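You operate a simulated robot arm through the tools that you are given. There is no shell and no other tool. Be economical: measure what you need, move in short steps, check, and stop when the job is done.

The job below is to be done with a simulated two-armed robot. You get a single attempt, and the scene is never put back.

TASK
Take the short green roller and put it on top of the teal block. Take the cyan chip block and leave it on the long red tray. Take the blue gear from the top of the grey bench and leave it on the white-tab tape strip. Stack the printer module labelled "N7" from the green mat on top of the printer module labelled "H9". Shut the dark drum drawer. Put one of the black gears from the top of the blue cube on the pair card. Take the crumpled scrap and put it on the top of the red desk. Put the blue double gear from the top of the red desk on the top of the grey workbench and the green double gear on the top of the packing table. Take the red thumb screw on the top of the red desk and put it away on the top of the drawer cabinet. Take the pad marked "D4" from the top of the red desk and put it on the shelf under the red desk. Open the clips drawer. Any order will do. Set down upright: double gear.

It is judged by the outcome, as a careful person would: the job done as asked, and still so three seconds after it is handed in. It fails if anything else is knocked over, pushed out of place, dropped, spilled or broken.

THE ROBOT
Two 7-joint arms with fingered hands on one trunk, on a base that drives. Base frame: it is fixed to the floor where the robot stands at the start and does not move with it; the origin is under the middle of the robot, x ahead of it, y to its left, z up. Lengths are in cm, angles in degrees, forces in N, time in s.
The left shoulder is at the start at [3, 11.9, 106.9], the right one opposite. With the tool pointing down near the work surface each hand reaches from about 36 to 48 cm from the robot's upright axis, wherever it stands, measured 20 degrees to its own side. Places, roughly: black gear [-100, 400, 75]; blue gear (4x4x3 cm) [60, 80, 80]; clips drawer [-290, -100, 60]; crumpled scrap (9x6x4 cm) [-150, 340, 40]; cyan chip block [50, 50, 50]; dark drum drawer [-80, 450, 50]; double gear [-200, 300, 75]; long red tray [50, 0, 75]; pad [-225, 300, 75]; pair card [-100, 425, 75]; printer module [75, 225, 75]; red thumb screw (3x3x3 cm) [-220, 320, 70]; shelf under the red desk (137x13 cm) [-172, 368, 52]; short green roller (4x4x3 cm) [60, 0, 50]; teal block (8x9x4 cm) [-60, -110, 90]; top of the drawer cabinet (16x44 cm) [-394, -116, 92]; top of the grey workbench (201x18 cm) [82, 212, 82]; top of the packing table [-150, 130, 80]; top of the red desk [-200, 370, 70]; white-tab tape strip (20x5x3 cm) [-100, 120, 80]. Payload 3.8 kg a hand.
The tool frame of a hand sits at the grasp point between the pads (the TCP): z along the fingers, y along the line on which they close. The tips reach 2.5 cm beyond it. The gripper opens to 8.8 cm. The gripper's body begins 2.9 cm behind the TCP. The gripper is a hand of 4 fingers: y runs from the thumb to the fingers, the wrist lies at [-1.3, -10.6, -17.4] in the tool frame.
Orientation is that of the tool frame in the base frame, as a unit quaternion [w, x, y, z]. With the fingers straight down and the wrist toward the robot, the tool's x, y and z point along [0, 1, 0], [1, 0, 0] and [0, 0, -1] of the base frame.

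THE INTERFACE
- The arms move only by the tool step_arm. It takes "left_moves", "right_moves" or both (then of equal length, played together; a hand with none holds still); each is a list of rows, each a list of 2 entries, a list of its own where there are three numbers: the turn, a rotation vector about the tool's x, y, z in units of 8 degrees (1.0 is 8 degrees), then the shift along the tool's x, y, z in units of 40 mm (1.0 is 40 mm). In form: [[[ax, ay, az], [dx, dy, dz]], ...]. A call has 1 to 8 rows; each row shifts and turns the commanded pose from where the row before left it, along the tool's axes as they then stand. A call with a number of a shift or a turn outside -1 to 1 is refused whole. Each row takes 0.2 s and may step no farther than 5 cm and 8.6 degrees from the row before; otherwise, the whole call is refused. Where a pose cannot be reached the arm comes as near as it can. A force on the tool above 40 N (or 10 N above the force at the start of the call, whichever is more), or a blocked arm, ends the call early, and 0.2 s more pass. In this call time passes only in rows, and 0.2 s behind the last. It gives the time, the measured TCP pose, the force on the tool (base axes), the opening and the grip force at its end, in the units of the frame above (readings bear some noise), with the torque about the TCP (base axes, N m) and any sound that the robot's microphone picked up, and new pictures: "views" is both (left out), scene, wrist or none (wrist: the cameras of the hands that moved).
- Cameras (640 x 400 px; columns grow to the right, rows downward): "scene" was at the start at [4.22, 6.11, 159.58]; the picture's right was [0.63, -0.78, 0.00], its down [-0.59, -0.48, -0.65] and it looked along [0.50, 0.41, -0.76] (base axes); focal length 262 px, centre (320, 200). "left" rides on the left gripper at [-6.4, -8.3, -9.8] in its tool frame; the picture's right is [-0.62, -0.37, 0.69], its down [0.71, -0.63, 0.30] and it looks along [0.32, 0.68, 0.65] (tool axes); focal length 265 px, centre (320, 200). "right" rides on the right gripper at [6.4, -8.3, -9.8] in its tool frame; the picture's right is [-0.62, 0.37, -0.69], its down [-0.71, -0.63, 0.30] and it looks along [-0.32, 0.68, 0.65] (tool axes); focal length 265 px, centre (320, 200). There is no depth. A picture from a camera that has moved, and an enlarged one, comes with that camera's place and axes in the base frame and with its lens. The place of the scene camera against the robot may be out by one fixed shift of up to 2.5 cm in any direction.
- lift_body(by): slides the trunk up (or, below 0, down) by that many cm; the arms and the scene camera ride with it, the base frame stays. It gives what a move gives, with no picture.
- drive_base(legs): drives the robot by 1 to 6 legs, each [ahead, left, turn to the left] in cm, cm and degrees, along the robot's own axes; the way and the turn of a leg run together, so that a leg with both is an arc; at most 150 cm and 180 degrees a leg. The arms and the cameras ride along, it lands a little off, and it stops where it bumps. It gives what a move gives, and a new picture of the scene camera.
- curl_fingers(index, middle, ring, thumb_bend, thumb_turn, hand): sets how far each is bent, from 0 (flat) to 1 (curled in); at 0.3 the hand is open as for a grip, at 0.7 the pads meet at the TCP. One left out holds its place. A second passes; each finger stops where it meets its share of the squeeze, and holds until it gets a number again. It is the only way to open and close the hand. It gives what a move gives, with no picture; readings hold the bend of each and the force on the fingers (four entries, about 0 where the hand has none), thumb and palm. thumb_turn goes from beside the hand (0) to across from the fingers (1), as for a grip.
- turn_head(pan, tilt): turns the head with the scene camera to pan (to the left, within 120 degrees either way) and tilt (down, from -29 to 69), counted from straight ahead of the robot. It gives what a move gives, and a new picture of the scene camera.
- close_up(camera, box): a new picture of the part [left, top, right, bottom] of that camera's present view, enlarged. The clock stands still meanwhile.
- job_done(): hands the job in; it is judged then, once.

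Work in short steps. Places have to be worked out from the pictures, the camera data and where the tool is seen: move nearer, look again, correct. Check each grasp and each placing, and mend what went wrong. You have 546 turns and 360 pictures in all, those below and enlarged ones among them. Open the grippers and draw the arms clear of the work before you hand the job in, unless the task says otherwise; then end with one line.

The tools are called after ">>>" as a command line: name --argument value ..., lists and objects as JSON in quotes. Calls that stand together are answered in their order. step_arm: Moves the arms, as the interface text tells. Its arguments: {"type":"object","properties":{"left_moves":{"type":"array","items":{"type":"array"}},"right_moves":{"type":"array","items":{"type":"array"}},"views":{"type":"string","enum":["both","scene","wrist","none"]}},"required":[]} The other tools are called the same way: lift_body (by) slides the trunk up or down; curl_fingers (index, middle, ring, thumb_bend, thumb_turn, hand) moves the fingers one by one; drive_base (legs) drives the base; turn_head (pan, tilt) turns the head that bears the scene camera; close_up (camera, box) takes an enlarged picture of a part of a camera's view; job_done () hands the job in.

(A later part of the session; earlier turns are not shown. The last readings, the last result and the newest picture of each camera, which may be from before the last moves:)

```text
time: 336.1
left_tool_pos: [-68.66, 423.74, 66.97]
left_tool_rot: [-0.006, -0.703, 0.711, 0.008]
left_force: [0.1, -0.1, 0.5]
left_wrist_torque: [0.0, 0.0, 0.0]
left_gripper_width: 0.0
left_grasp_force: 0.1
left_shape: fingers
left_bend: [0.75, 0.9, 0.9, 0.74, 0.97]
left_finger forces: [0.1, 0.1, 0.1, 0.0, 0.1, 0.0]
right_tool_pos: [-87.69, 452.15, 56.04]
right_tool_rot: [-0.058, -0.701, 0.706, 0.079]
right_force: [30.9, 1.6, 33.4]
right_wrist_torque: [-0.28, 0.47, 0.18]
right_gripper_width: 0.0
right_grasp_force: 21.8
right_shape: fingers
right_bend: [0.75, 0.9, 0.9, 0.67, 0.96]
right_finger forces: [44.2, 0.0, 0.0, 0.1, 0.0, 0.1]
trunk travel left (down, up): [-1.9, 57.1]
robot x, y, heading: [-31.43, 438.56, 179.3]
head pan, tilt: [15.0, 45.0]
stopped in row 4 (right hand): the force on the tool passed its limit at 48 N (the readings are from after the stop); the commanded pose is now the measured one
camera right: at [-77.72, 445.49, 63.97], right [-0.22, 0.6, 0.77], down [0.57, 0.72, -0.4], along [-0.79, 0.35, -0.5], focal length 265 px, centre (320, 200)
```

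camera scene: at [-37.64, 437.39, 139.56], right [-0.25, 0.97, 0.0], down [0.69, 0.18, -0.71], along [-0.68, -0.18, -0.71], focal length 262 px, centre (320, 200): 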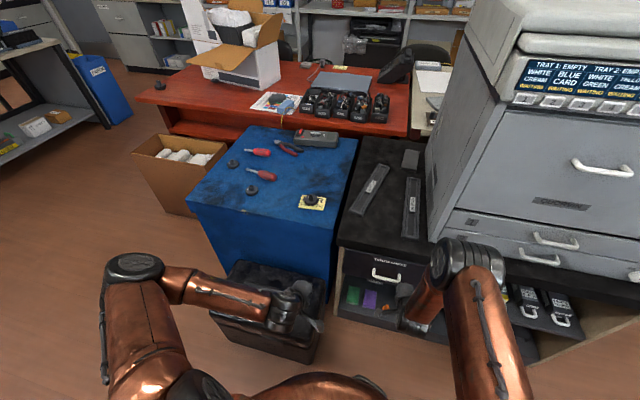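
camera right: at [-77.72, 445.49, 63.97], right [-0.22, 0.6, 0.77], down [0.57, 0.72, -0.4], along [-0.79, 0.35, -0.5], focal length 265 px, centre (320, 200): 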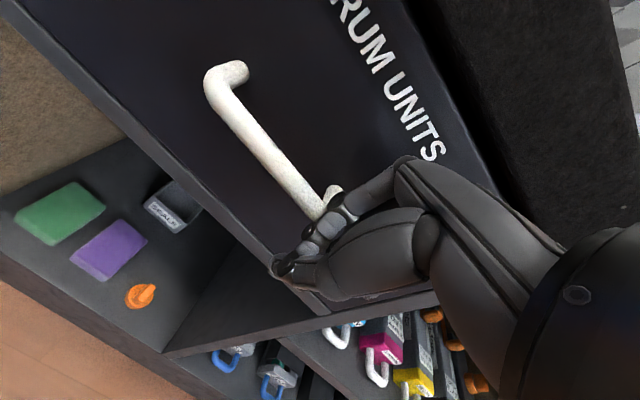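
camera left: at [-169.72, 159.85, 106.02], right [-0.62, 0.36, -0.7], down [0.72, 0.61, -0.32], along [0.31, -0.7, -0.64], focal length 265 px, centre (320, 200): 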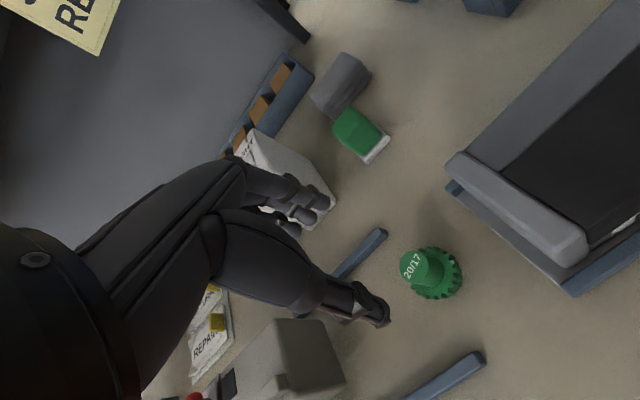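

Firm resistance now. Back off and check that it is fully shut.

>>> drive_base --legs '[[-20, 0, 0]]'

>>> close_up --camera "scene" --box '[300, 170, 500, 310]'

```text
time: 337.7
left_tool_pos: [-49.04, 423.53, 66.79]
left_tool_rot: [-0.006, -0.702, 0.712, 0.007]
left_force: [-0.1, 0.3, 0.4]
left_wrist_torque: [0.01, 0.02, -0.03]
left_gripper_width: 0.0
left_grasp_force: 0.1
left_shape: fingers
left_bend: [0.75, 0.9, 0.9, 0.74, 0.97]
left_finger forces: [0.1, 0.0, 0.0, 0.1, 0.1, 0.0]
right_tool_pos: [-67.95, 452.16, 55.78]
right_tool_rot: [-0.057, -0.701, 0.707, 0.078]
right_force: [0.5, -0.3, -0.1]
right_wrist_torque: [-0.01, -0.01, 0.0]
right_gripper_width: 0.0
right_grasp_force: 0.1
right_shape: fingers
right_bend: [0.76, 0.9, 0.9, 0.71, 0.96]
right_finger forces: [0.0, 0.0, 0.0, 0.0, 0.0, 0.1]
trunk travel left (down, up): [-1.9, 57.1]
robot x, y, heading: [-12.19, 438.09, 179.7]
head pan, tilt: [15.0, 45.0]
camera scene: at [-17.47, 437.24, 139.57], right [-0.25, 0.97, 0.0], down [0.68, 0.18, -0.71], along [-0.68, -0.18, -0.71], focal length 262 px, centre (320, 200)
```

scene: 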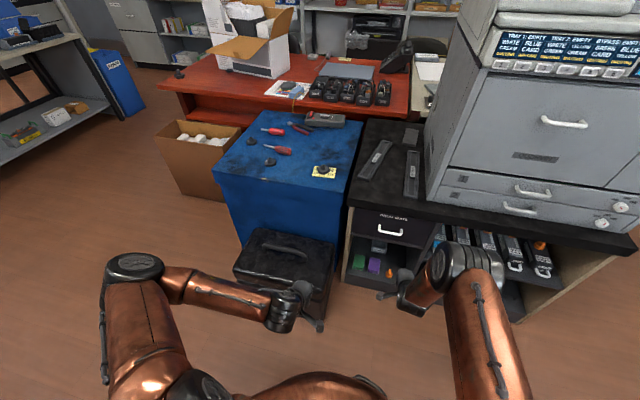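

```text
2.86 times, centred on (400, 240) of scene
camera zoom: at [-17.47, 437.24, 139.57], right [-0.25, 0.97, 0.0], down [0.68, 0.18, -0.71], along [-0.68, -0.18, -0.71], focal length 747 px, centre (91, 86)
```

zoom: 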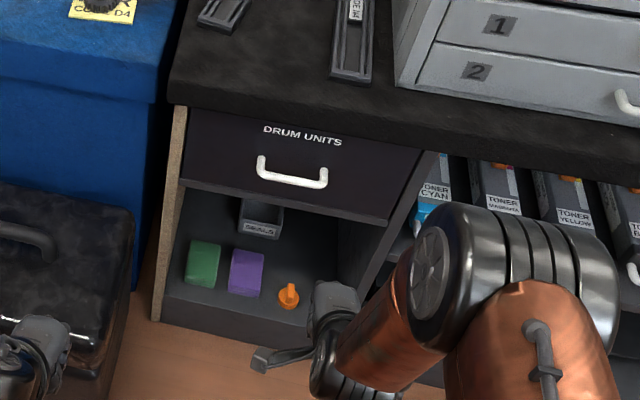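

The drum drawer is shut flush. Next the crumpled scrap: raise trunk, drive to the cardboard box's side.

>>> lift_body --by 22

>>> step_arm --right_moves '[[[0.4, 0, 0], [0, 0, -1]], [[0.4, 0, 0], [0, 0, -1]], [[0.4, 0, 0], [0, 0, -1]], [[0, 0, 0], [0, 0, -1]], [[0, 0, 0], [0, 0, -1]], [[0, 0, 0], [0, 0, -1]]]' --left_moves '[[[0, 0, 0], [0.3, 0, -1]], [[0, 0, 0], [0.3, 0, -1]], [[0, 0, 0], [0.3, 0, -1]], [[0, 0, 0], [0.3, 0, -1]], [[0, 0, 0], [0.3, 0, 0]], [[0, 0, 0], [0.3, 0, 0]]]' --views "none"

>>> drive_base --legs '[[0, 118, 0], [50, 0, 0]]'

>>> turn_head --pan -5 --tilt 50

```text
time: 340.0
left_tool_pos: [-49.01, 423.68, 88.75]
left_tool_rot: [-0.005, -0.703, 0.711, 0.006]
left_force: [-0.4, 0.0, 0.8]
left_wrist_torque: [0.01, -0.01, -0.04]
left_gripper_width: 0.02
left_grasp_force: 0.0
left_shape: fingers
left_bend: [0.75, 0.9, 0.9, 0.74, 0.97]
left_finger forces: [0.0, 0.0, 0.0, 0.0, 0.1, 0.0]
right_tool_pos: [-67.97, 452.1, 77.79]
right_tool_rot: [-0.057, -0.701, 0.707, 0.078]
right_force: [-0.5, -0.7, -0.5]
right_wrist_torque: [0.02, 0.0, 0.0]
right_gripper_width: 0.0
right_grasp_force: 0.0
right_shape: fingers
right_bend: [0.76, 0.9, 0.9, 0.71, 0.96]
right_finger forces: [0.0, 0.1, 0.0, 0.1, 0.1, 0.1]
trunk travel left (down, up): [-23.9, 35.1]
robot x, y, heading: [-11.96, 438.01, 179.4]
head pan, tilt: [15.0, 45.0]
```

```text
time: 341.4
left_tool_pos: [-50.23, 415.86, 104.42]
left_tool_rot: [-0.005, -0.703, 0.712, 0.007]
left_force: [0.1, -0.7, 0.0]
left_wrist_torque: [-0.03, 0.03, 0.02]
left_gripper_width: 0.0
left_grasp_force: 0.0
left_shape: fingers
left_bend: [0.75, 0.9, 0.9, 0.74, 0.97]
left_finger forces: [0.0, 0.0, 0.0, 0.0, 0.1, 0.0]
left hand out of reach, approached as far as the arm can: row 3, 4
right_tool_pos: [-65.99, 451.03, 101.55]
right_tool_rot: [0.002, -0.704, 0.71, 0.019]
right_force: [-0.4, 0.2, -0.2]
right_wrist_torque: [-0.01, 0.01, -0.01]
right_gripper_width: 0.02
right_grasp_force: 0.1
right_shape: fingers
right_bend: [0.76, 0.9, 0.9, 0.71, 0.96]
right_finger forces: [0.0, 0.0, 0.0, 0.0, 0.1, 0.0]
trunk travel left (down, up): [-23.9, 35.1]
robot x, y, heading: [-12.06, 438.18, 179.3]
head pan, tilt: [15.0, 45.0]
```

```text
time: 350.0
left_tool_pos: [-100.2, 295.72, 104.36]
left_tool_rot: [-0.005, -0.706, 0.708, 0.006]
left_force: [-0.2, -0.2, 0.6]
left_wrist_torque: [-0.02, 0.0, 0.01]
left_gripper_width: 0.0
left_grasp_force: 0.1
left_shape: fingers
left_bend: [0.75, 0.9, 0.9, 0.74, 0.97]
left_finger forces: [0.0, 0.0, 0.0, 0.0, 0.1, 0.0]
right_tool_pos: [-116.14, 330.82, 101.51]
right_tool_rot: [0.002, -0.706, 0.708, 0.019]
right_force: [0.9, -0.4, 0.2]
right_wrist_torque: [-0.02, -0.01, -0.01]
right_gripper_width: 0.0
right_grasp_force: 0.0
right_shape: fingers
right_bend: [0.76, 0.9, 0.9, 0.71, 0.96]
right_finger forces: [0.0, 0.0, 0.0, 0.0, 0.0, 0.0]
trunk travel left (down, up): [-23.9, 35.1]
robot x, y, heading: [-61.72, 318.07, 180.2]
head pan, tilt: [15.0, 45.0]
camera scene: at [-67.62, 317.33, 161.56], right [-0.26, 0.97, 0.0], down [0.68, 0.18, -0.71], along [-0.68, -0.18, -0.71], focal length 262 px, centre (320, 200)
```

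scene: 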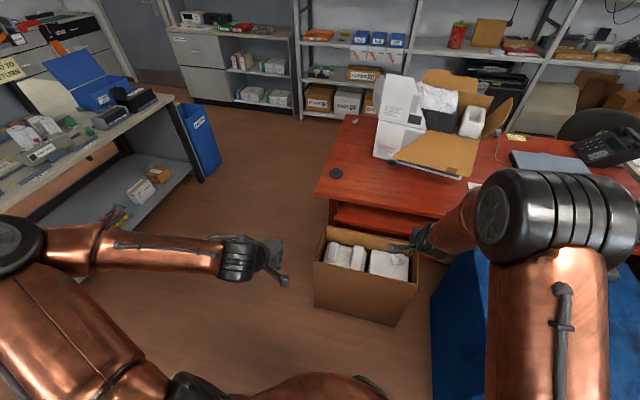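

```text
time: 350.9
left_tool_pos: [-100.21, 295.79, 104.18]
left_tool_rot: [-0.006, -0.706, 0.708, 0.007]
left_force: [-0.2, 0.2, -0.5]
left_wrist_torque: [-0.01, 0.0, -0.01]
left_gripper_width: 0.01
left_grasp_force: 0.1
left_shape: fingers
left_bend: [0.75, 0.9, 0.9, 0.74, 0.97]
left_finger forces: [0.0, 0.0, 0.0, 0.1, 0.1, 0.1]
right_tool_pos: [-116.21, 330.89, 101.61]
right_tool_rot: [0.002, -0.707, 0.707, 0.018]
right_force: [-0.1, 1.0, 0.1]
right_wrist_torque: [-0.01, -0.04, 0.0]
right_gripper_width: 0.01
right_grasp_force: 0.1
right_shape: fingers
right_bend: [0.76, 0.9, 0.9, 0.71, 0.96]
right_finger forces: [0.0, 0.1, 0.1, 0.0, 0.0, 0.0]
trunk travel left (down, up): [-23.9, 35.1]
robot x, y, heading: [-61.61, 318.36, 180.1]
head pan, tilt: [-5.0, 50.0]
camera scene: at [-67.33, 320.1, 160.88], right [0.09, 1.0, 0.0], down [0.76, -0.07, -0.64], along [-0.64, 0.06, -0.77], focal length 262 px, centre (320, 200)
```

scene: 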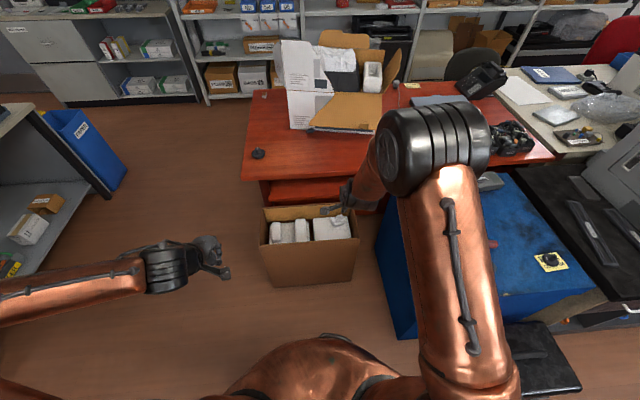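

Open the right hand and move it over the box; look with its camera.

>>> curl_fingers --hand "right" --index 0.25 --middle 0.25 --ring 0.25 --thumb_bend 0.25

>>> drive_base --legs '[[18, -3, 0]]'

>>> close_up --camera "right" --box '[0, 0, 640, 400]'

```text
time: 351.9
left_tool_pos: [-100.04, 295.89, 104.39]
left_tool_rot: [-0.006, -0.706, 0.708, 0.007]
left_force: [1.1, -0.8, 0.1]
left_wrist_torque: [-0.01, 0.03, 0.01]
left_gripper_width: 0.01
left_grasp_force: 0.0
left_shape: fingers
left_bend: [0.75, 0.9, 0.9, 0.74, 0.97]
left_finger forces: [0.1, 0.0, 0.0, 0.0, 0.0, 0.0]
right_tool_pos: [-116.27, 330.85, 101.47]
right_tool_rot: [0.001, -0.707, 0.707, 0.019]
right_force: [-0.3, 0.0, -0.1]
right_wrist_torque: [0.01, -0.03, -0.01]
right_gripper_width: 9.41
right_grasp_force: 0.1
right_shape: fingers
right_bend: [0.25, 0.25, 0.25, 0.25, 0.97]
right_finger forces: [0.0, 0.0, 0.2, 0.0, 0.0, 0.0]
trunk travel left (down, up): [-23.9, 35.1]
robot x, y, heading: [-62.13, 318.33, 180.1]
head pan, tilt: [-5.0, 50.0]
```

```text
time: 353.4
left_tool_pos: [-118.36, 298.81, 104.39]
left_tool_rot: [-0.005, -0.705, 0.709, 0.006]
left_force: [-0.4, 0.2, 0.0]
left_wrist_torque: [-0.04, -0.03, 0.01]
left_gripper_width: 0.01
left_grasp_force: 0.0
left_shape: fingers
left_bend: [0.75, 0.9, 0.9, 0.74, 0.97]
left_finger forces: [0.1, 0.0, 0.1, 0.1, 0.0, 0.1]
right_tool_pos: [-134.38, 333.82, 101.57]
right_tool_rot: [0.002, -0.707, 0.707, 0.018]
right_force: [-1.6, 0.1, 0.6]
right_wrist_torque: [-0.02, -0.02, 0.02]
right_gripper_width: 9.42
right_grasp_force: 0.1
right_shape: fingers
right_bend: [0.25, 0.25, 0.25, 0.25, 0.97]
right_finger forces: [0.0, 0.0, 0.0, 0.1, 0.0, 0.1]
trunk travel left (down, up): [-23.9, 35.1]
robot x, y, heading: [-79.9, 321.29, 180.2]
head pan, tilt: [-5.0, 50.0]
camera scene: at [-85.62, 323.15, 160.87], right [0.09, 1.0, 0.0], down [0.76, -0.07, -0.64], along [-0.64, 0.06, -0.77], focal length 262 px, centre (320, 200)
```

scene: 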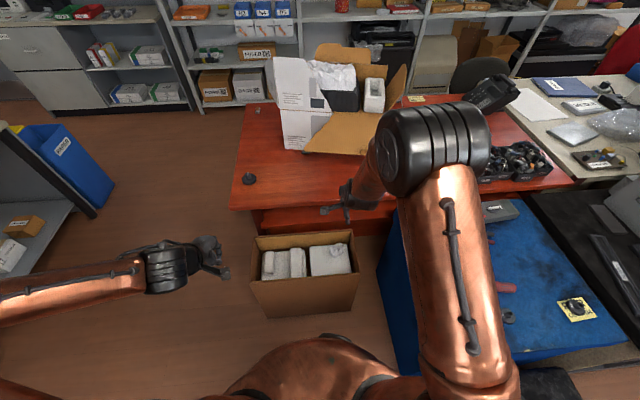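

```text
1.00 times, centred on (320, 200) of right (not enlarged: the box is as wide or as high as the picture)
camera zoom: at [-125.95, 327.21, 110.99], right [-0.35, 0.6, 0.72], down [0.63, 0.72, -0.3], along [-0.7, 0.35, -0.63], focal length 265 px, centre (320, 200)
```

zoom: 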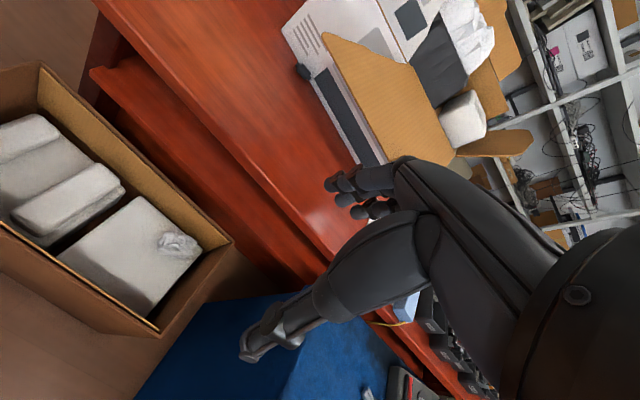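

Scrap at ≈(−149.5, 336.4, 45), near the box's back-right corner; rim z≈52.6. I yaw the hand 45° so knuckles clear the back wall, and lower over it.

>>> step_arm --right_moves '[[[0, 0, -0.94], [0, 0, 0.5]], [[0, 0, -0.94], [0, 0, 0.5]], [[0, 0, -0.94], [0, 0, 0.5]], [[0, 0, -0.94], [0, 0, 0.5]], [[0, 0, -0.94], [0, 0, 0.5]], [[0, 0, -0.94], [0, 0, 0.5]]]' --views "none"

>>> step_arm --right_moves '[[[0, 0, 0], [-0.6, 0.5, 0.7]], [[0, 0, 0], [-0.6, 0.5, 0.7]], [[0, 0, 0], [-0.6, 0.5, 0.7]], [[0, 0, 0], [-0.6, 0.5, 0.7]]]' --views "both"

```text
time: 354.8
left_tool_pos: [-118.37, 298.87, 104.39]
left_tool_rot: [-0.005, -0.705, 0.709, 0.006]
left_force: [-0.5, 0.0, 0.0]
left_wrist_torque: [0.0, -0.02, -0.01]
left_gripper_width: 0.0
left_grasp_force: 0.0
left_shape: fingers
left_bend: [0.75, 0.9, 0.9, 0.74, 0.97]
left_finger forces: [0.1, 0.0, 0.0, 0.0, 0.0, 0.0]
right_tool_pos: [-134.52, 334.31, 89.76]
right_tool_rot: [-0.009, 0.924, -0.383, -0.016]
right_force: [0.5, 0.5, -0.2]
right_wrist_torque: [-0.02, 0.01, 0.03]
right_gripper_width: 9.43
right_grasp_force: 0.0
right_shape: fingers
right_bend: [0.25, 0.25, 0.25, 0.25, 0.97]
right_finger forces: [0.0, 0.1, 0.0, 0.0, 0.1, 0.0]
trunk travel left (down, up): [-23.9, 35.1]
robot x, y, heading: [-79.75, 321.59, 180.1]
head pan, tilt: [-5.0, 50.0]
```

```text
time: 355.8
left_tool_pos: [-118.23, 298.65, 104.35]
left_tool_rot: [-0.004, -0.706, 0.708, 0.007]
left_force: [1.3, -0.4, -0.1]
left_wrist_torque: [-0.02, -0.01, 0.01]
left_gripper_width: 0.01
left_grasp_force: 0.1
left_shape: fingers
left_bend: [0.75, 0.9, 0.9, 0.74, 0.97]
left_finger forces: [0.1, 0.0, 0.0, 0.0, 0.1, 0.0]
right_tool_pos: [-146.2, 335.3, 79.66]
right_tool_rot: [-0.01, 0.925, -0.38, -0.015]
right_force: [0.5, -1.6, -0.3]
right_wrist_torque: [0.13, 0.05, 0.02]
right_gripper_width: 9.45
right_grasp_force: 0.1
right_shape: fingers
right_bend: [0.25, 0.25, 0.25, 0.25, 0.98]
right_finger forces: [0.0, 0.1, 0.1, 0.1, 0.0, 0.1]
right hand out of reach, approached as far as the arm can: row 4
trunk travel left (down, up): [-23.9, 35.1]
robot x, y, heading: [-80.1, 321.11, 180.0]
head pan, tilt: [-5.0, 50.0]
camera scene: at [-85.49, 322.94, 160.88], right [0.09, 1.0, 0.0], down [0.76, -0.07, -0.64], along [-0.64, 0.06, -0.77], focal length 262 px, centre (320, 200)
camera right: at [-135.74, 336.56, 89.19], right [-0.68, 0.15, 0.71], down [-0.07, 0.96, -0.28], along [-0.73, -0.24, -0.65], focal length 265 px, centre (320, 200)
```

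scene: 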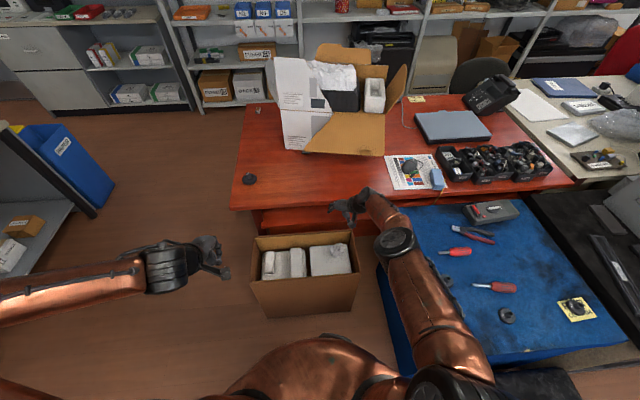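
right: 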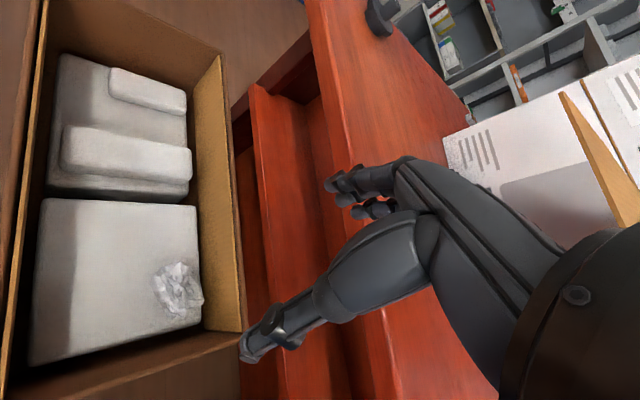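

Scrap at ≈(−151, 336.8). Drive 5 cm closer and lower with the trunk, then look.

>>> drive_base --legs '[[4.5, -1.2, 0]]'

>>> lift_body --by -21

>>> close_up --camera "right" --box '[0, 0, 640, 400]'

```text
time: 356.7
left_tool_pos: [-122.96, 300.07, 104.22]
left_tool_rot: [-0.004, -0.706, 0.708, 0.005]
left_force: [0.7, 0.4, 0.3]
left_wrist_torque: [0.02, 0.0, 0.0]
left_gripper_width: 0.01
left_grasp_force: 0.0
left_shape: fingers
left_bend: [0.75, 0.9, 0.9, 0.74, 0.97]
left_finger forces: [0.1, 0.0, 0.1, 0.1, 0.0, 0.1]
right_tool_pos: [-150.94, 336.99, 79.44]
right_tool_rot: [-0.009, 0.924, -0.382, -0.016]
right_force: [0.2, -0.6, -1.2]
right_wrist_torque: [-0.01, -0.04, 0.01]
right_gripper_width: 9.44
right_grasp_force: 0.0
right_shape: fingers
right_bend: [0.25, 0.25, 0.25, 0.25, 0.98]
right_finger forces: [0.0, 0.0, 0.0, 0.0, 0.1, 0.0]
trunk travel left (down, up): [-23.9, 35.1]
robot x, y, heading: [-84.49, 322.24, 180.2]
head pan, tilt: [-5.0, 50.0]
camera scene: at [-90.31, 324.39, 160.86], right [0.09, 1.0, 0.0], down [0.76, -0.07, -0.64], along [-0.64, 0.06, -0.77], focal length 262 px, centre (320, 200)
```

scene: 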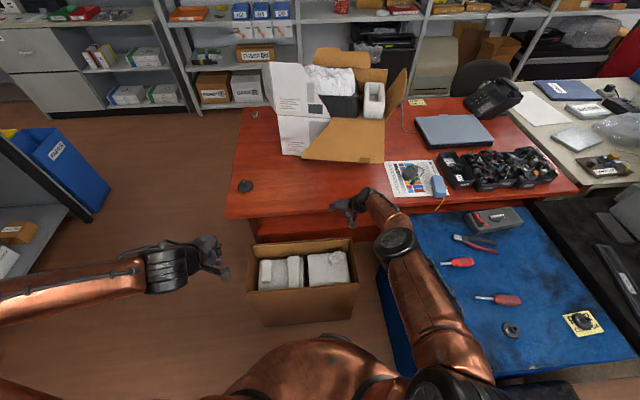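

```text
time: 358.9
left_tool_pos: [-122.76, 299.98, 83.44]
left_tool_rot: [-0.006, -0.706, 0.708, 0.007]
left_force: [-0.2, -1.6, 0.2]
left_wrist_torque: [-0.03, 0.01, 0.02]
left_gripper_width: 0.04
left_grasp_force: 0.1
left_shape: fingers
left_bend: [0.75, 0.9, 0.9, 0.74, 0.97]
left_finger forces: [0.0, 0.1, 0.0, 0.1, 0.0, 0.0]
right_tool_pos: [-150.94, 336.97, 58.54]
right_tool_rot: [-0.009, 0.924, -0.383, -0.018]
right_force: [-0.2, 0.3, 0.1]
right_wrist_torque: [-0.03, 0.04, 0.02]
right_gripper_width: 9.41
right_grasp_force: 0.1
right_shape: fingers
right_bend: [0.25, 0.25, 0.25, 0.25, 0.98]
right_finger forces: [0.0, 0.0, 0.1, 0.0, 0.0, 0.0]
trunk travel left (down, up): [-2.9, 56.1]
robot x, y, heading: [-84.2, 322.54, 180.0]
head pan, tilt: [-5.0, 50.0]
```

```text
1.00 times, centred on (320, 200) of right (not enlarged: the box is as wide or as high as the picture)
camera zoom: at [-140.31, 338.04, 68.23], right [-0.68, 0.16, 0.71], down [-0.07, 0.96, -0.27], along [-0.73, -0.23, -0.64], focal length 265 px, centre (320, 200)
```

zoom: 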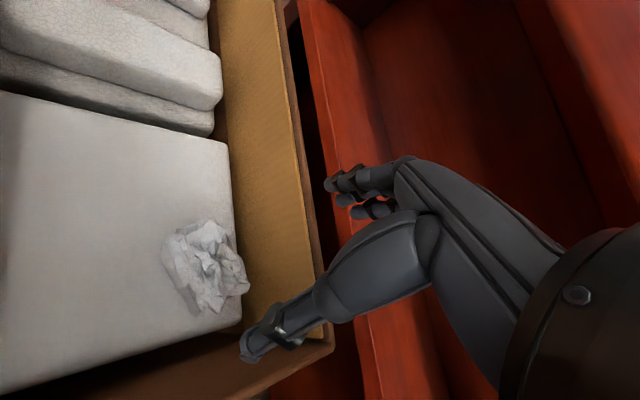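

Centered, and the scrap's short axis lies along the closing direction. Narrow slightly and descend.

>>> curl_fingers --hand "right" --index 0.3 --middle 0.3 --ring 0.3 --thumb_bend 0.3

>>> step_arm --right_moves '[[[0, 0, 0], [0, 0, 0.9]], [[0, 0, 0], [0, 0, 0.9]], [[0, 0, 0], [0, 0, 0.5]]]' --views "wrist"

```text
time: 359.9
left_tool_pos: [-122.67, 300.09, 83.34]
left_tool_rot: [-0.005, -0.706, 0.709, 0.007]
left_force: [0.4, 0.7, -0.6]
left_wrist_torque: [-0.03, -0.02, 0.0]
left_gripper_width: 0.0
left_grasp_force: 0.0
left_shape: fingers
left_bend: [0.75, 0.9, 0.9, 0.74, 0.97]
left_finger forces: [0.1, 0.0, 0.0, 0.1, 0.0, 0.0]
right_tool_pos: [-150.86, 336.92, 58.61]
right_tool_rot: [-0.009, 0.924, -0.382, -0.017]
right_force: [0.5, 1.0, -0.6]
right_wrist_torque: [-0.03, -0.03, 0.04]
right_gripper_width: 8.56
right_grasp_force: 0.0
right_shape: fingers
right_bend: [0.3, 0.3, 0.3, 0.3, 0.98]
right_finger forces: [0.1, 0.0, 0.1, 0.0, 0.0, 0.0]
trunk travel left (down, up): [-2.9, 56.1]
robot x, y, heading: [-84.51, 322.68, 180.2]
head pan, tilt: [-5.0, 50.0]
```

```text
time: 360.7
left_tool_pos: [-122.63, 300.0, 83.35]
left_tool_rot: [-0.005, -0.706, 0.708, 0.007]
left_force: [0.8, 0.1, -0.2]
left_wrist_torque: [0.01, 0.03, 0.01]
left_gripper_width: 0.02
left_grasp_force: 0.0
left_shape: fingers
left_bend: [0.75, 0.9, 0.9, 0.74, 0.97]
left_finger forces: [0.0, 0.0, 0.0, 0.0, 0.0, 0.0]
right_tool_pos: [-148.72, 336.65, 54.2]
right_tool_rot: [-0.009, 0.924, -0.382, -0.017]
right_force: [-0.5, 0.9, -0.7]
right_wrist_torque: [0.01, -0.03, 0.03]
right_gripper_width: 8.53
right_grasp_force: 0.0
right_shape: fingers
right_bend: [0.3, 0.3, 0.3, 0.3, 0.98]
right_finger forces: [0.0, 0.0, 0.1, 0.0, 0.1, 0.0]
right hand out of reach, approached as far as the arm can: row 1, 2, 3
trunk travel left (down, up): [-2.9, 56.1]
robot x, y, heading: [-84.55, 322.39, 180.0]
head pan, tilt: [-5.0, 50.0]
camera right: at [-138.17, 337.81, 63.92], right [-0.68, 0.16, 0.71], down [-0.07, 0.96, -0.27], along [-0.73, -0.23, -0.64], focal length 265 px, centre (320, 200)
```

right: 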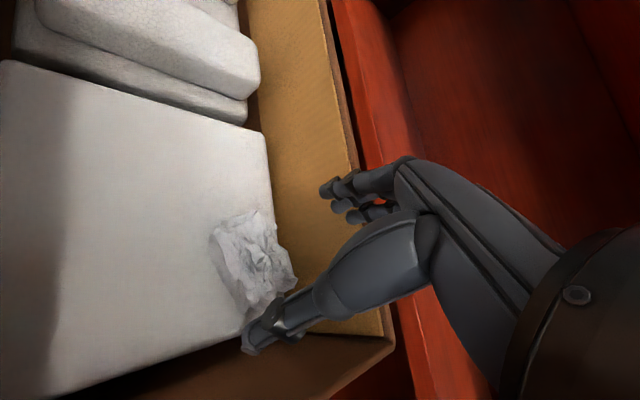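

Out of reach going down; pull the hand back 8 cm within the box, then drive 8 cm closer.

>>> step_arm --right_moves '[[[0, 0, 0], [0.7, -0.7, -0.2]], [[0, 0, 0], [0.7, -0.7, -0.2]]]' --views "none"

>>> drive_base --legs '[[9, 0, 0]]'

>>> step_arm --right_moves '[[[0, 0, 0], [-0.25, 0.2, 0.8]], [[0, 0, 0], [-0.1, 0.1, 0.8]]]' --views "wrist"

```text
time: 361.3
left_tool_pos: [-122.7, 300.06, 83.29]
left_tool_rot: [-0.005, -0.706, 0.708, 0.006]
left_force: [-0.2, -0.2, 0.4]
left_wrist_torque: [0.01, -0.01, -0.02]
left_gripper_width: 0.0
left_grasp_force: 0.2
left_shape: fingers
left_bend: [0.75, 0.9, 0.9, 0.74, 0.97]
left_finger forces: [0.0, 0.0, 0.0, 0.0, 0.0, 0.0]
right_tool_pos: [-140.56, 336.94, 55.67]
right_tool_rot: [-0.009, 0.923, -0.384, -0.018]
right_force: [0.8, -1.0, 0.6]
right_wrist_torque: [-0.02, 0.0, 0.03]
right_gripper_width: 8.48
right_grasp_force: 0.1
right_shape: fingers
right_bend: [0.3, 0.3, 0.3, 0.3, 0.98]
right_finger forces: [0.1, 0.1, 0.0, 0.0, 0.0, 0.0]
trunk travel left (down, up): [-2.9, 56.1]
robot x, y, heading: [-84.51, 322.09, 179.7]
head pan, tilt: [-5.0, 50.0]
```

```text
time: 362.4
left_tool_pos: [-132.05, 300.02, 83.38]
left_tool_rot: [-0.005, -0.706, 0.708, 0.007]
left_force: [0.1, -0.1, -0.1]
left_wrist_torque: [-0.01, 0.02, 0.01]
left_gripper_width: 0.0
left_grasp_force: 0.0
left_shape: fingers
left_bend: [0.75, 0.9, 0.9, 0.74, 0.97]
left_finger forces: [0.0, 0.1, 0.1, 0.0, 0.0, 0.0]
right_tool_pos: [-149.82, 336.76, 55.5]
right_tool_rot: [-0.01, 0.924, -0.383, -0.015]
right_force: [-0.9, 0.0, 0.3]
right_wrist_torque: [-0.01, -0.01, 0.01]
right_gripper_width: 8.51
right_grasp_force: 0.1
right_shape: fingers
right_bend: [0.3, 0.3, 0.3, 0.3, 0.98]
right_finger forces: [0.1, 0.1, 0.0, 0.0, 0.0, 0.0]
trunk travel left (down, up): [-2.9, 56.1]
robot x, y, heading: [-93.29, 322.49, 179.9]
head pan, tilt: [-5.0, 50.0]
camera scene: at [-99.19, 324.34, 139.87], right [0.09, 1.0, 0.0], down [0.76, -0.07, -0.64], along [-0.64, 0.06, -0.77], focal length 262 px, centre (320, 200)
```

scene: 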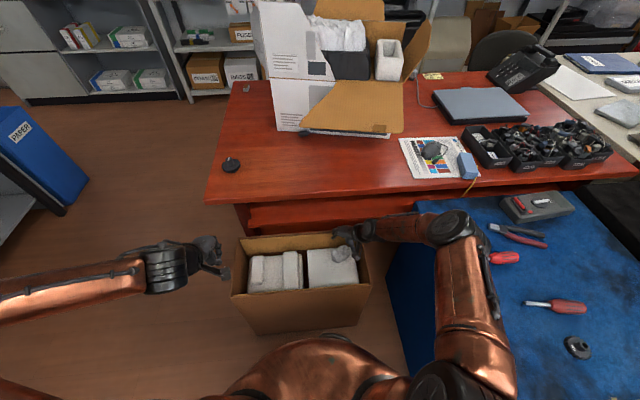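

```text
time: 363.0
left_tool_pos: [-131.85, 299.97, 83.49]
left_tool_rot: [-0.006, -0.706, 0.708, 0.006]
left_force: [-0.1, 1.5, -0.6]
left_wrist_torque: [-0.01, 0.01, -0.02]
left_gripper_width: 0.0
left_grasp_force: 0.1
left_shape: fingers
left_bend: [0.75, 0.9, 0.9, 0.74, 0.97]
left_finger forces: [0.0, 0.0, 0.0, 0.1, 0.0, 0.0]
right_tool_pos: [-151.42, 337.11, 49.38]
right_tool_rot: [-0.009, 0.924, -0.382, -0.016]
right_force: [6.4, -2.2, 0.3]
right_wrist_torque: [-0.04, 0.03, 0.17]
right_gripper_width: 8.49
right_grasp_force: 3.0
right_shape: fingers
right_bend: [0.3, 0.3, 0.33, 0.3, 0.98]
right_finger forces: [0.1, 0.0, 6.1, 0.0, 0.0, 0.0]
trunk travel left (down, up): [-2.9, 56.1]
robot x, y, heading: [-93.43, 322.39, 180.0]
head pan, tilt: [-5.0, 50.0]
camera right: at [-140.89, 338.19, 59.0], right [-0.68, 0.16, 0.71], down [-0.07, 0.96, -0.27], along [-0.73, -0.24, -0.65], focal length 265 px, centre (320, 200)
```

right: 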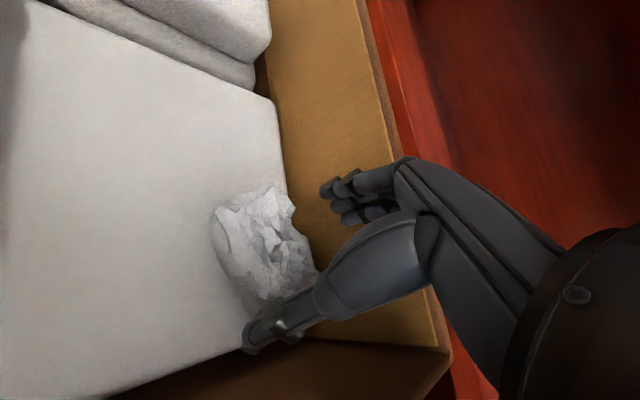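

The ring finger brushes the back wall; curl it in, shift slightly, and go down.

>>> curl_fingers --hand "right" --ring 0.5

>>> step_arm --right_moves '[[[0, 0, 0], [0.22, 0.05, 0.4]], [[0, 0, 0], [0, 0, 0.4]]]' --views "wrist"

```text
time: 364.0
left_tool_pos: [-131.68, 299.98, 83.35]
left_tool_rot: [-0.006, -0.706, 0.709, 0.007]
left_force: [-0.5, 0.8, -0.7]
left_wrist_torque: [0.0, -0.02, -0.06]
left_gripper_width: 0.0
left_grasp_force: 0.0
left_shape: fingers
left_bend: [0.75, 0.9, 0.9, 0.74, 0.97]
left_finger forces: [0.1, 0.0, 0.1, 0.0, 0.0, 0.1]
right_tool_pos: [-151.61, 337.04, 49.39]
right_tool_rot: [-0.01, 0.924, -0.382, -0.017]
right_force: [6.3, -2.2, -0.4]
right_wrist_torque: [0.03, 0.0, 0.26]
right_gripper_width: 8.49
right_grasp_force: 3.6
right_shape: fingers
right_bend: [0.3, 0.31, 0.5, 0.3, 0.98]
right_finger forces: [0.0, 2.9, 3.0, 0.0, 0.0, 0.0]
trunk travel left (down, up): [-2.9, 56.1]
robot x, y, heading: [-93.49, 322.41, 180.0]
head pan, tilt: [-5.0, 50.0]
```

```text
time: 364.6
left_tool_pos: [-131.86, 299.94, 83.46]
left_tool_rot: [-0.006, -0.706, 0.708, 0.007]
left_force: [0.6, -0.7, 0.2]
left_wrist_torque: [0.02, -0.03, 0.0]
left_gripper_width: 0.0
left_grasp_force: 0.0
left_shape: fingers
left_bend: [0.75, 0.9, 0.9, 0.74, 0.97]
left_finger forces: [0.1, 0.1, 0.1, 0.0, 0.0, 0.1]
right_tool_pos: [-151.29, 336.44, 46.18]
right_tool_rot: [-0.009, 0.924, -0.383, -0.017]
right_force: [1.7, -0.3, 0.7]
right_wrist_torque: [-0.05, 0.02, 0.03]
right_gripper_width: 8.51
right_grasp_force: 1.0
right_shape: fingers
right_bend: [0.3, 0.31, 0.5, 0.3, 0.98]
right_finger forces: [0.0, 1.5, 0.2, 0.0, 0.0, 0.1]
trunk travel left (down, up): [-2.9, 56.1]
robot x, y, heading: [-93.18, 322.48, 180.0]
head pan, tilt: [-5.0, 50.0]
camera right: at [-140.75, 337.6, 55.79], right [-0.68, 0.16, 0.71], down [-0.07, 0.96, -0.27], along [-0.73, -0.23, -0.64], focal length 265 px, centre (320, 200)
```

right: 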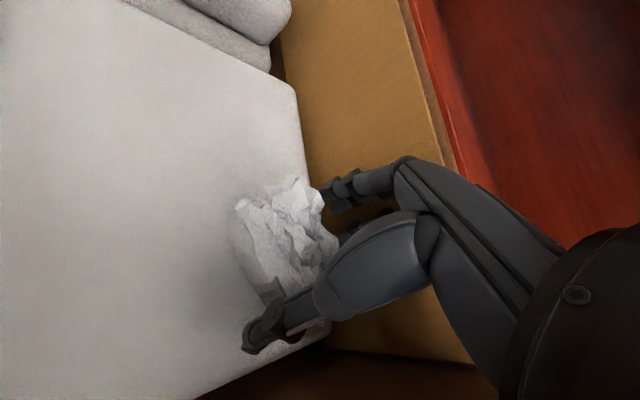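

Fingers bracket it. Lower 0.7 and close.

>>> step_arm --right_moves '[[[0, 0, 0], [0, 0, 0.2]]]' --views "none"

>>> curl_fingers --hand "right" --index 0.7 --middle 0.7 --ring 0.7 --thumb_bend 0.7

>>> step_arm --right_moves '[[[0, 0, 0], [0.1, -0.1, -0.5]], [[0, 0, 0], [0.1, -0.1, -0.8]]]' --views "wrist"

```text
time: 365.0
left_tool_pos: [-131.8, 299.94, 83.47]
left_tool_rot: [-0.006, -0.706, 0.708, 0.007]
left_force: [0.0, 0.0, 0.3]
left_wrist_torque: [-0.02, 0.01, 0.03]
left_gripper_width: 0.0
left_grasp_force: 0.0
left_shape: fingers
left_bend: [0.75, 0.9, 0.9, 0.74, 0.97]
left_finger forces: [0.1, 0.0, 0.0, 0.1, 0.0, 0.0]
right_tool_pos: [-151.33, 336.41, 45.35]
right_tool_rot: [-0.008, 0.924, -0.382, -0.017]
right_force: [3.3, -0.2, 1.0]
right_wrist_torque: [0.01, 0.03, 0.07]
right_gripper_width: 8.53
right_grasp_force: 1.1
right_shape: fingers
right_bend: [0.3, 0.31, 0.5, 0.3, 0.98]
right_finger forces: [0.1, 1.7, 0.5, 0.0, 0.0, 0.0]
trunk travel left (down, up): [-2.9, 56.1]
robot x, y, heading: [-93.27, 322.05, 180.0]
head pan, tilt: [-5.0, 50.0]
```

```text
time: 366.0
left_tool_pos: [-131.73, 300.07, 83.43]
left_tool_rot: [-0.006, -0.706, 0.708, 0.007]
left_force: [-0.2, 0.8, 0.9]
left_wrist_torque: [0.0, 0.01, -0.01]
left_gripper_width: 0.0
left_grasp_force: 0.1
left_shape: fingers
left_bend: [0.75, 0.9, 0.9, 0.74, 0.97]
left_finger forces: [0.0, 0.1, 0.0, 0.0, 0.0, 0.2]
right_tool_pos: [-151.4, 336.53, 45.46]
right_tool_rot: [-0.008, 0.923, -0.383, -0.018]
right_force: [-2.3, -3.1, 14.1]
right_wrist_torque: [-0.27, 0.46, 0.04]
right_gripper_width: 5.81
right_grasp_force: 26.0
right_shape: fingers
right_bend: [0.41, 0.52, 0.63, 0.51, 0.94]
right_finger forces: [9.7, 18.1, 5.0, 0.0, 19.2, 0.1]
trunk travel left (down, up): [-2.9, 56.1]
robot x, y, heading: [-93.68, 322.57, 180.1]
head pan, tilt: [-5.0, 50.0]
```

```text
time: 366.6
left_tool_pos: [-131.71, 300.1, 83.41]
left_tool_rot: [-0.005, -0.706, 0.708, 0.007]
left_force: [0.0, -0.3, 0.0]
left_wrist_torque: [-0.01, -0.02, 0.01]
left_gripper_width: 0.02
left_grasp_force: 0.0
left_shape: fingers
left_bend: [0.75, 0.9, 0.9, 0.74, 0.97]
left_finger forces: [0.1, 0.0, 0.0, 0.0, 0.0, 0.0]
right_tool_pos: [-149.9, 336.38, 50.38]
right_tool_rot: [-0.01, 0.924, -0.382, -0.016]
right_force: [0.4, -0.4, 0.2]
right_wrist_torque: [0.03, 0.02, 0.0]
right_gripper_width: 5.8
right_grasp_force: 18.7
right_shape: fingers
right_bend: [0.41, 0.54, 0.63, 0.51, 0.94]
right_finger forces: [8.8, 5.3, 4.4, 0.0, 19.4, 0.0]
trunk travel left (down, up): [-2.9, 56.1]
robot x, y, heading: [-93.52, 322.1, 180.0]
head pan, tilt: [-5.0, 50.0]
camera right: at [-139.46, 337.46, 60.02], right [-0.68, 0.16, 0.71], down [-0.07, 0.96, -0.27], along [-0.73, -0.23, -0.65], focal length 265 px, centre (320, 200)
```

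right: 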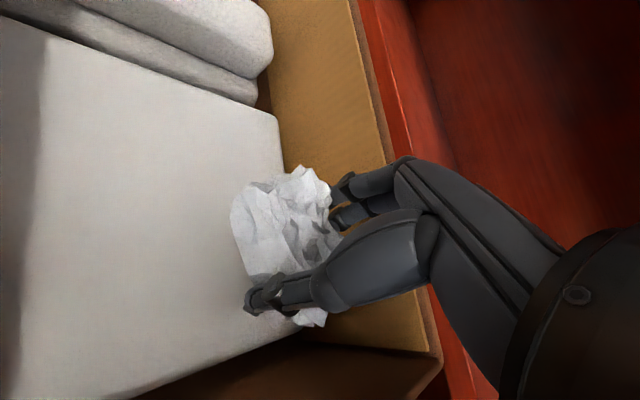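

Scrap held. Raise with the trunk above desk level, strafe left to the free desk corner spot.

>>> lift_body --by 36

>>> drive_base --legs '[[0, 29, 0]]'

>>> step_arm --right_moves '[[[0, 0, 0], [-0.65, 0.65, 0]], [[0, 0, 0], [-0.65, 0.65, 0]], [[0, 0, 0], [-0.6, 0.6, 0]], [[0, 0, 0], [-0.6, 0.6, 0]]]' --views "both"

```text
time: 370.1
left_tool_pos: [-131.87, 300.11, 119.19]
left_tool_rot: [-0.006, -0.706, 0.708, 0.006]
left_force: [0.3, 0.3, -0.1]
left_wrist_torque: [0.01, 0.01, -0.03]
left_gripper_width: 0.02
left_grasp_force: 0.1
left_shape: fingers
left_bend: [0.75, 0.9, 0.9, 0.74, 0.97]
left_finger forces: [0.1, 0.0, 0.0, 0.1, 0.1, 0.0]
right_tool_pos: [-150.2, 336.22, 86.36]
right_tool_rot: [-0.009, 0.924, -0.382, -0.017]
right_force: [-0.3, 0.9, -0.1]
right_wrist_torque: [-0.02, -0.05, 0.03]
right_gripper_width: 5.8
right_grasp_force: 19.0
right_shape: fingers
right_bend: [0.41, 0.54, 0.63, 0.51, 0.94]
right_finger forces: [8.8, 5.3, 4.4, 0.0, 19.4, 0.0]
trunk travel left (down, up): [-38.9, 20.1]
robot x, y, heading: [-93.55, 322.38, 179.8]
head pan, tilt: [-5.0, 50.0]
```

```text
time: 372.1
left_tool_pos: [-131.87, 270.86, 119.39]
left_tool_rot: [-0.006, -0.707, 0.707, 0.006]
left_force: [0.0, 0.0, 0.2]
left_wrist_torque: [0.01, -0.02, -0.02]
left_gripper_width: 0.02
left_grasp_force: 0.2
left_shape: fingers
left_bend: [0.75, 0.9, 0.9, 0.74, 0.97]
left_finger forces: [0.1, 0.0, 0.0, 0.0, 0.0, 0.0]
right_tool_pos: [-150.12, 307.19, 86.35]
right_tool_rot: [-0.01, 0.924, -0.383, -0.017]
right_force: [0.8, 0.7, 0.6]
right_wrist_torque: [-0.01, -0.01, 0.01]
right_gripper_width: 5.76
right_grasp_force: 18.9
right_shape: fingers
right_bend: [0.41, 0.54, 0.63, 0.51, 0.94]
right_finger forces: [8.8, 5.2, 4.4, 0.0, 19.3, 0.0]
trunk travel left (down, up): [-38.9, 20.1]
robot x, y, heading: [-93.41, 293.87, -179.9]
head pan, tilt: [-5.0, 50.0]
camera scene: at [-99.04, 295.35, 175.87], right [0.09, 1.0, 0.0], down [0.76, -0.07, -0.64], along [-0.64, 0.06, -0.77], focal length 262 px, centre (320, 200)
```

scene: 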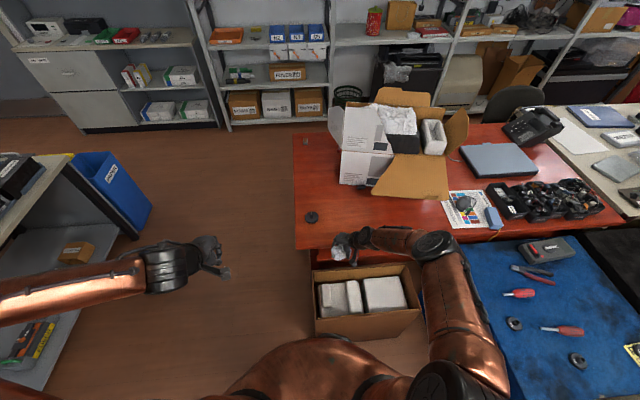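

```text
time: 373.1
left_tool_pos: [-131.8, 271.0, 119.38]
left_tool_rot: [-0.005, -0.707, 0.707, 0.007]
left_force: [0.4, 0.1, 0.3]
left_wrist_torque: [-0.01, 0.0, -0.02]
left_gripper_width: 0.0
left_grasp_force: 0.0
left_shape: fingers
left_bend: [0.75, 0.9, 0.9, 0.74, 0.97]
left_finger forces: [0.0, 0.1, 0.0, 0.0, 0.1, 0.0]
right_tool_pos: [-156.07, 307.48, 87.35]
right_tool_rot: [-0.01, 0.924, -0.382, -0.016]
right_force: [-0.2, -0.2, 0.0]
right_wrist_torque: [0.01, 0.0, 0.01]
right_gripper_width: 5.75
right_grasp_force: 17.9
right_shape: fingers
right_bend: [0.41, 0.54, 0.63, 0.52, 0.94]
right_finger forces: [8.5, 5.3, 4.3, 0.0, 18.8, 0.0]
right hand out of reach, approached as far as the arm can: row 2, 3, 4
trunk travel left (down, up): [-38.9, 20.1]
robot x, y, heading: [-93.41, 293.71, -180.0]
head pan, tilt: [-5.0, 50.0]
camera scene: at [-99.08, 295.33, 175.87], right [0.09, 1.0, 0.0], down [0.76, -0.07, -0.64], along [-0.64, 0.06, -0.77], focal length 262 px, centre (320, 200)
camera right: at [-145.5, 308.58, 97.02], right [-0.68, 0.16, 0.71], down [-0.07, 0.96, -0.27], along [-0.73, -0.24, -0.64], focal length 265 px, centre (320, 200)
```

scene: 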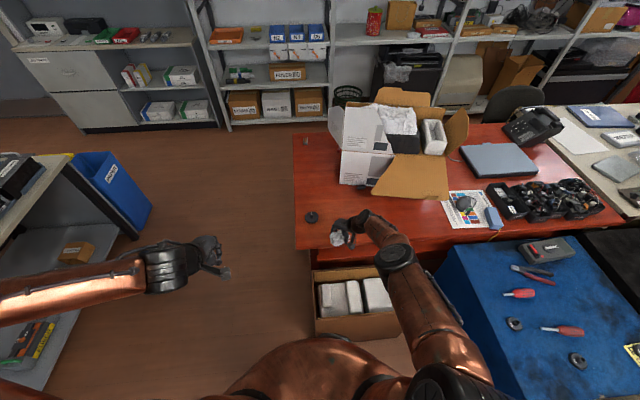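
right: 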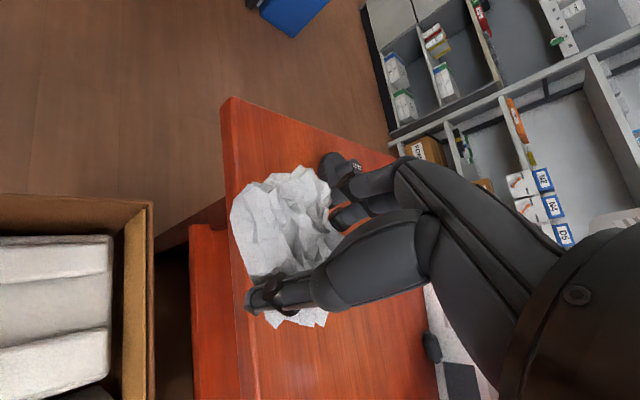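

Desk corner is in view, black gear near my fingers. Drive forward 6.5, right 3.5, and lower the trunk a little.

>>> drive_base --legs '[[6.5, -4, 0]]'

>>> lift_body --by -6

>>> close_up --camera "right" --box '[0, 0, 640, 400]'

```text
time: 374.2
left_tool_pos: [-138.35, 275.19, 119.36]
left_tool_rot: [-0.005, -0.707, 0.707, 0.007]
left_force: [-0.3, 0.0, -0.2]
left_wrist_torque: [0.0, -0.02, -0.01]
left_gripper_width: 0.0
left_grasp_force: 0.2
left_shape: fingers
left_bend: [0.75, 0.9, 0.9, 0.74, 0.97]
left_finger forces: [0.0, 0.0, 0.1, 0.0, 0.0, 0.1]
right_tool_pos: [-162.71, 311.43, 87.43]
right_tool_rot: [-0.01, 0.924, -0.382, -0.016]
right_force: [0.5, 0.9, -0.5]
right_wrist_torque: [0.02, 0.04, -0.03]
right_gripper_width: 5.74
right_grasp_force: 18.4
right_shape: fingers
right_bend: [0.41, 0.54, 0.63, 0.52, 0.94]
right_finger forces: [8.5, 5.1, 4.3, 0.0, 18.7, 0.0]
trunk travel left (down, up): [-38.9, 20.1]
robot x, y, heading: [-99.81, 297.7, -180.1]
head pan, tilt: [-5.0, 50.0]
camera scene: at [-105.75, 299.53, 175.87], right [0.09, 1.0, 0.0], down [0.76, -0.07, -0.64], along [-0.64, 0.05, -0.77], focal length 262 px, centre (320, 200)
```

scene: 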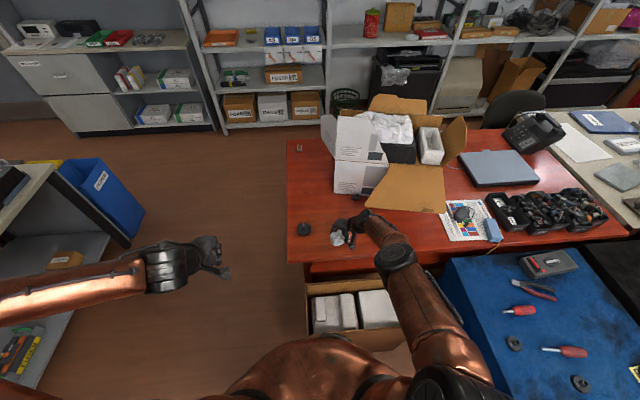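

```text
time: 375.2
left_tool_pos: [-138.3, 275.03, 113.44]
left_tool_rot: [-0.006, -0.706, 0.708, 0.007]
left_force: [0.2, 0.3, -0.3]
left_wrist_torque: [0.02, 0.02, 0.03]
left_gripper_width: 0.0
left_grasp_force: 0.0
left_shape: fingers
left_bend: [0.75, 0.9, 0.9, 0.74, 0.97]
left_finger forces: [0.1, 0.1, 0.0, 0.0, 0.1, 0.0]
right_tool_pos: [-162.58, 311.43, 81.45]
right_tool_rot: [-0.011, 0.924, -0.382, -0.017]
right_force: [-0.6, -0.5, 0.8]
right_wrist_torque: [-0.03, 0.0, -0.01]
right_gripper_width: 5.74
right_grasp_force: 18.5
right_shape: fingers
right_bend: [0.41, 0.54, 0.63, 0.52, 0.94]
right_finger forces: [8.6, 5.3, 4.4, 0.0, 18.8, 0.0]
trunk travel left (down, up): [-32.9, 26.1]
robot x, y, heading: [-100.16, 297.18, -180.1]
head pan, tilt: [-5.0, 50.0]
```

```text
1.00 times, centred on (320, 200) of right (not enlarged: the box is as wide or as high as the picture)
camera zoom: at [-152.01, 312.61, 91.04], right [-0.68, 0.16, 0.71], down [-0.07, 0.96, -0.27], along [-0.73, -0.24, -0.64], focal length 265 px, centre (320, 200)
```

zoom: 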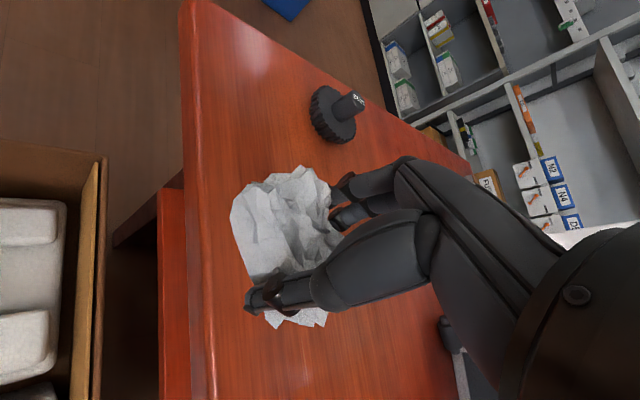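

Scrap is over the desk, clear of the black gear. Lower to contact and release.

>>> lift_body --by -2.5

>>> lift_body --by -1

```text
time: 375.9
left_tool_pos: [-138.27, 275.03, 110.88]
left_tool_rot: [-0.006, -0.706, 0.708, 0.007]
left_force: [-0.7, -0.3, 0.2]
left_wrist_torque: [0.01, -0.01, -0.01]
left_gripper_width: 0.0
left_grasp_force: 0.1
left_shape: fingers
left_bend: [0.75, 0.9, 0.9, 0.74, 0.97]
left_finger forces: [0.1, 0.0, 0.1, 0.1, 0.0, 0.1]
right_tool_pos: [-162.55, 311.41, 78.91]
right_tool_rot: [-0.009, 0.924, -0.381, -0.017]
right_force: [-0.3, -0.4, 0.6]
right_wrist_torque: [-0.01, 0.01, 0.0]
right_gripper_width: 5.75
right_grasp_force: 18.2
right_shape: fingers
right_bend: [0.41, 0.54, 0.63, 0.52, 0.94]
right_finger forces: [8.5, 5.3, 4.3, 0.1, 18.7, 0.0]
trunk travel left (down, up): [-30.4, 28.6]
robot x, y, heading: [-99.98, 297.42, -179.8]
head pan, tilt: [-5.0, 50.0]
```

```text
time: 376.5
left_tool_pos: [-138.2, 275.0, 109.91]
left_tool_rot: [-0.005, -0.707, 0.707, 0.007]
left_force: [0.3, 0.0, 0.8]
left_wrist_torque: [0.01, 0.0, -0.03]
left_gripper_width: 0.0
left_grasp_force: 0.1
left_shape: fingers
left_bend: [0.75, 0.9, 0.9, 0.74, 0.97]
left_finger forces: [0.0, 0.1, 0.0, 0.0, 0.0, 0.0]
right_tool_pos: [-162.52, 311.47, 77.94]
right_tool_rot: [-0.01, 0.924, -0.382, -0.017]
right_force: [-0.5, -0.8, 0.6]
right_wrist_torque: [-0.01, -0.01, 0.01]
right_gripper_width: 5.75
right_grasp_force: 18.8
right_shape: fingers
right_bend: [0.41, 0.54, 0.63, 0.52, 0.94]
right_finger forces: [8.5, 5.2, 4.3, 0.0, 18.7, 0.0]
trunk travel left (down, up): [-29.4, 29.6]
robot x, y, heading: [-99.95, 297.67, -180.1]
head pan, tilt: [-5.0, 50.0]
```

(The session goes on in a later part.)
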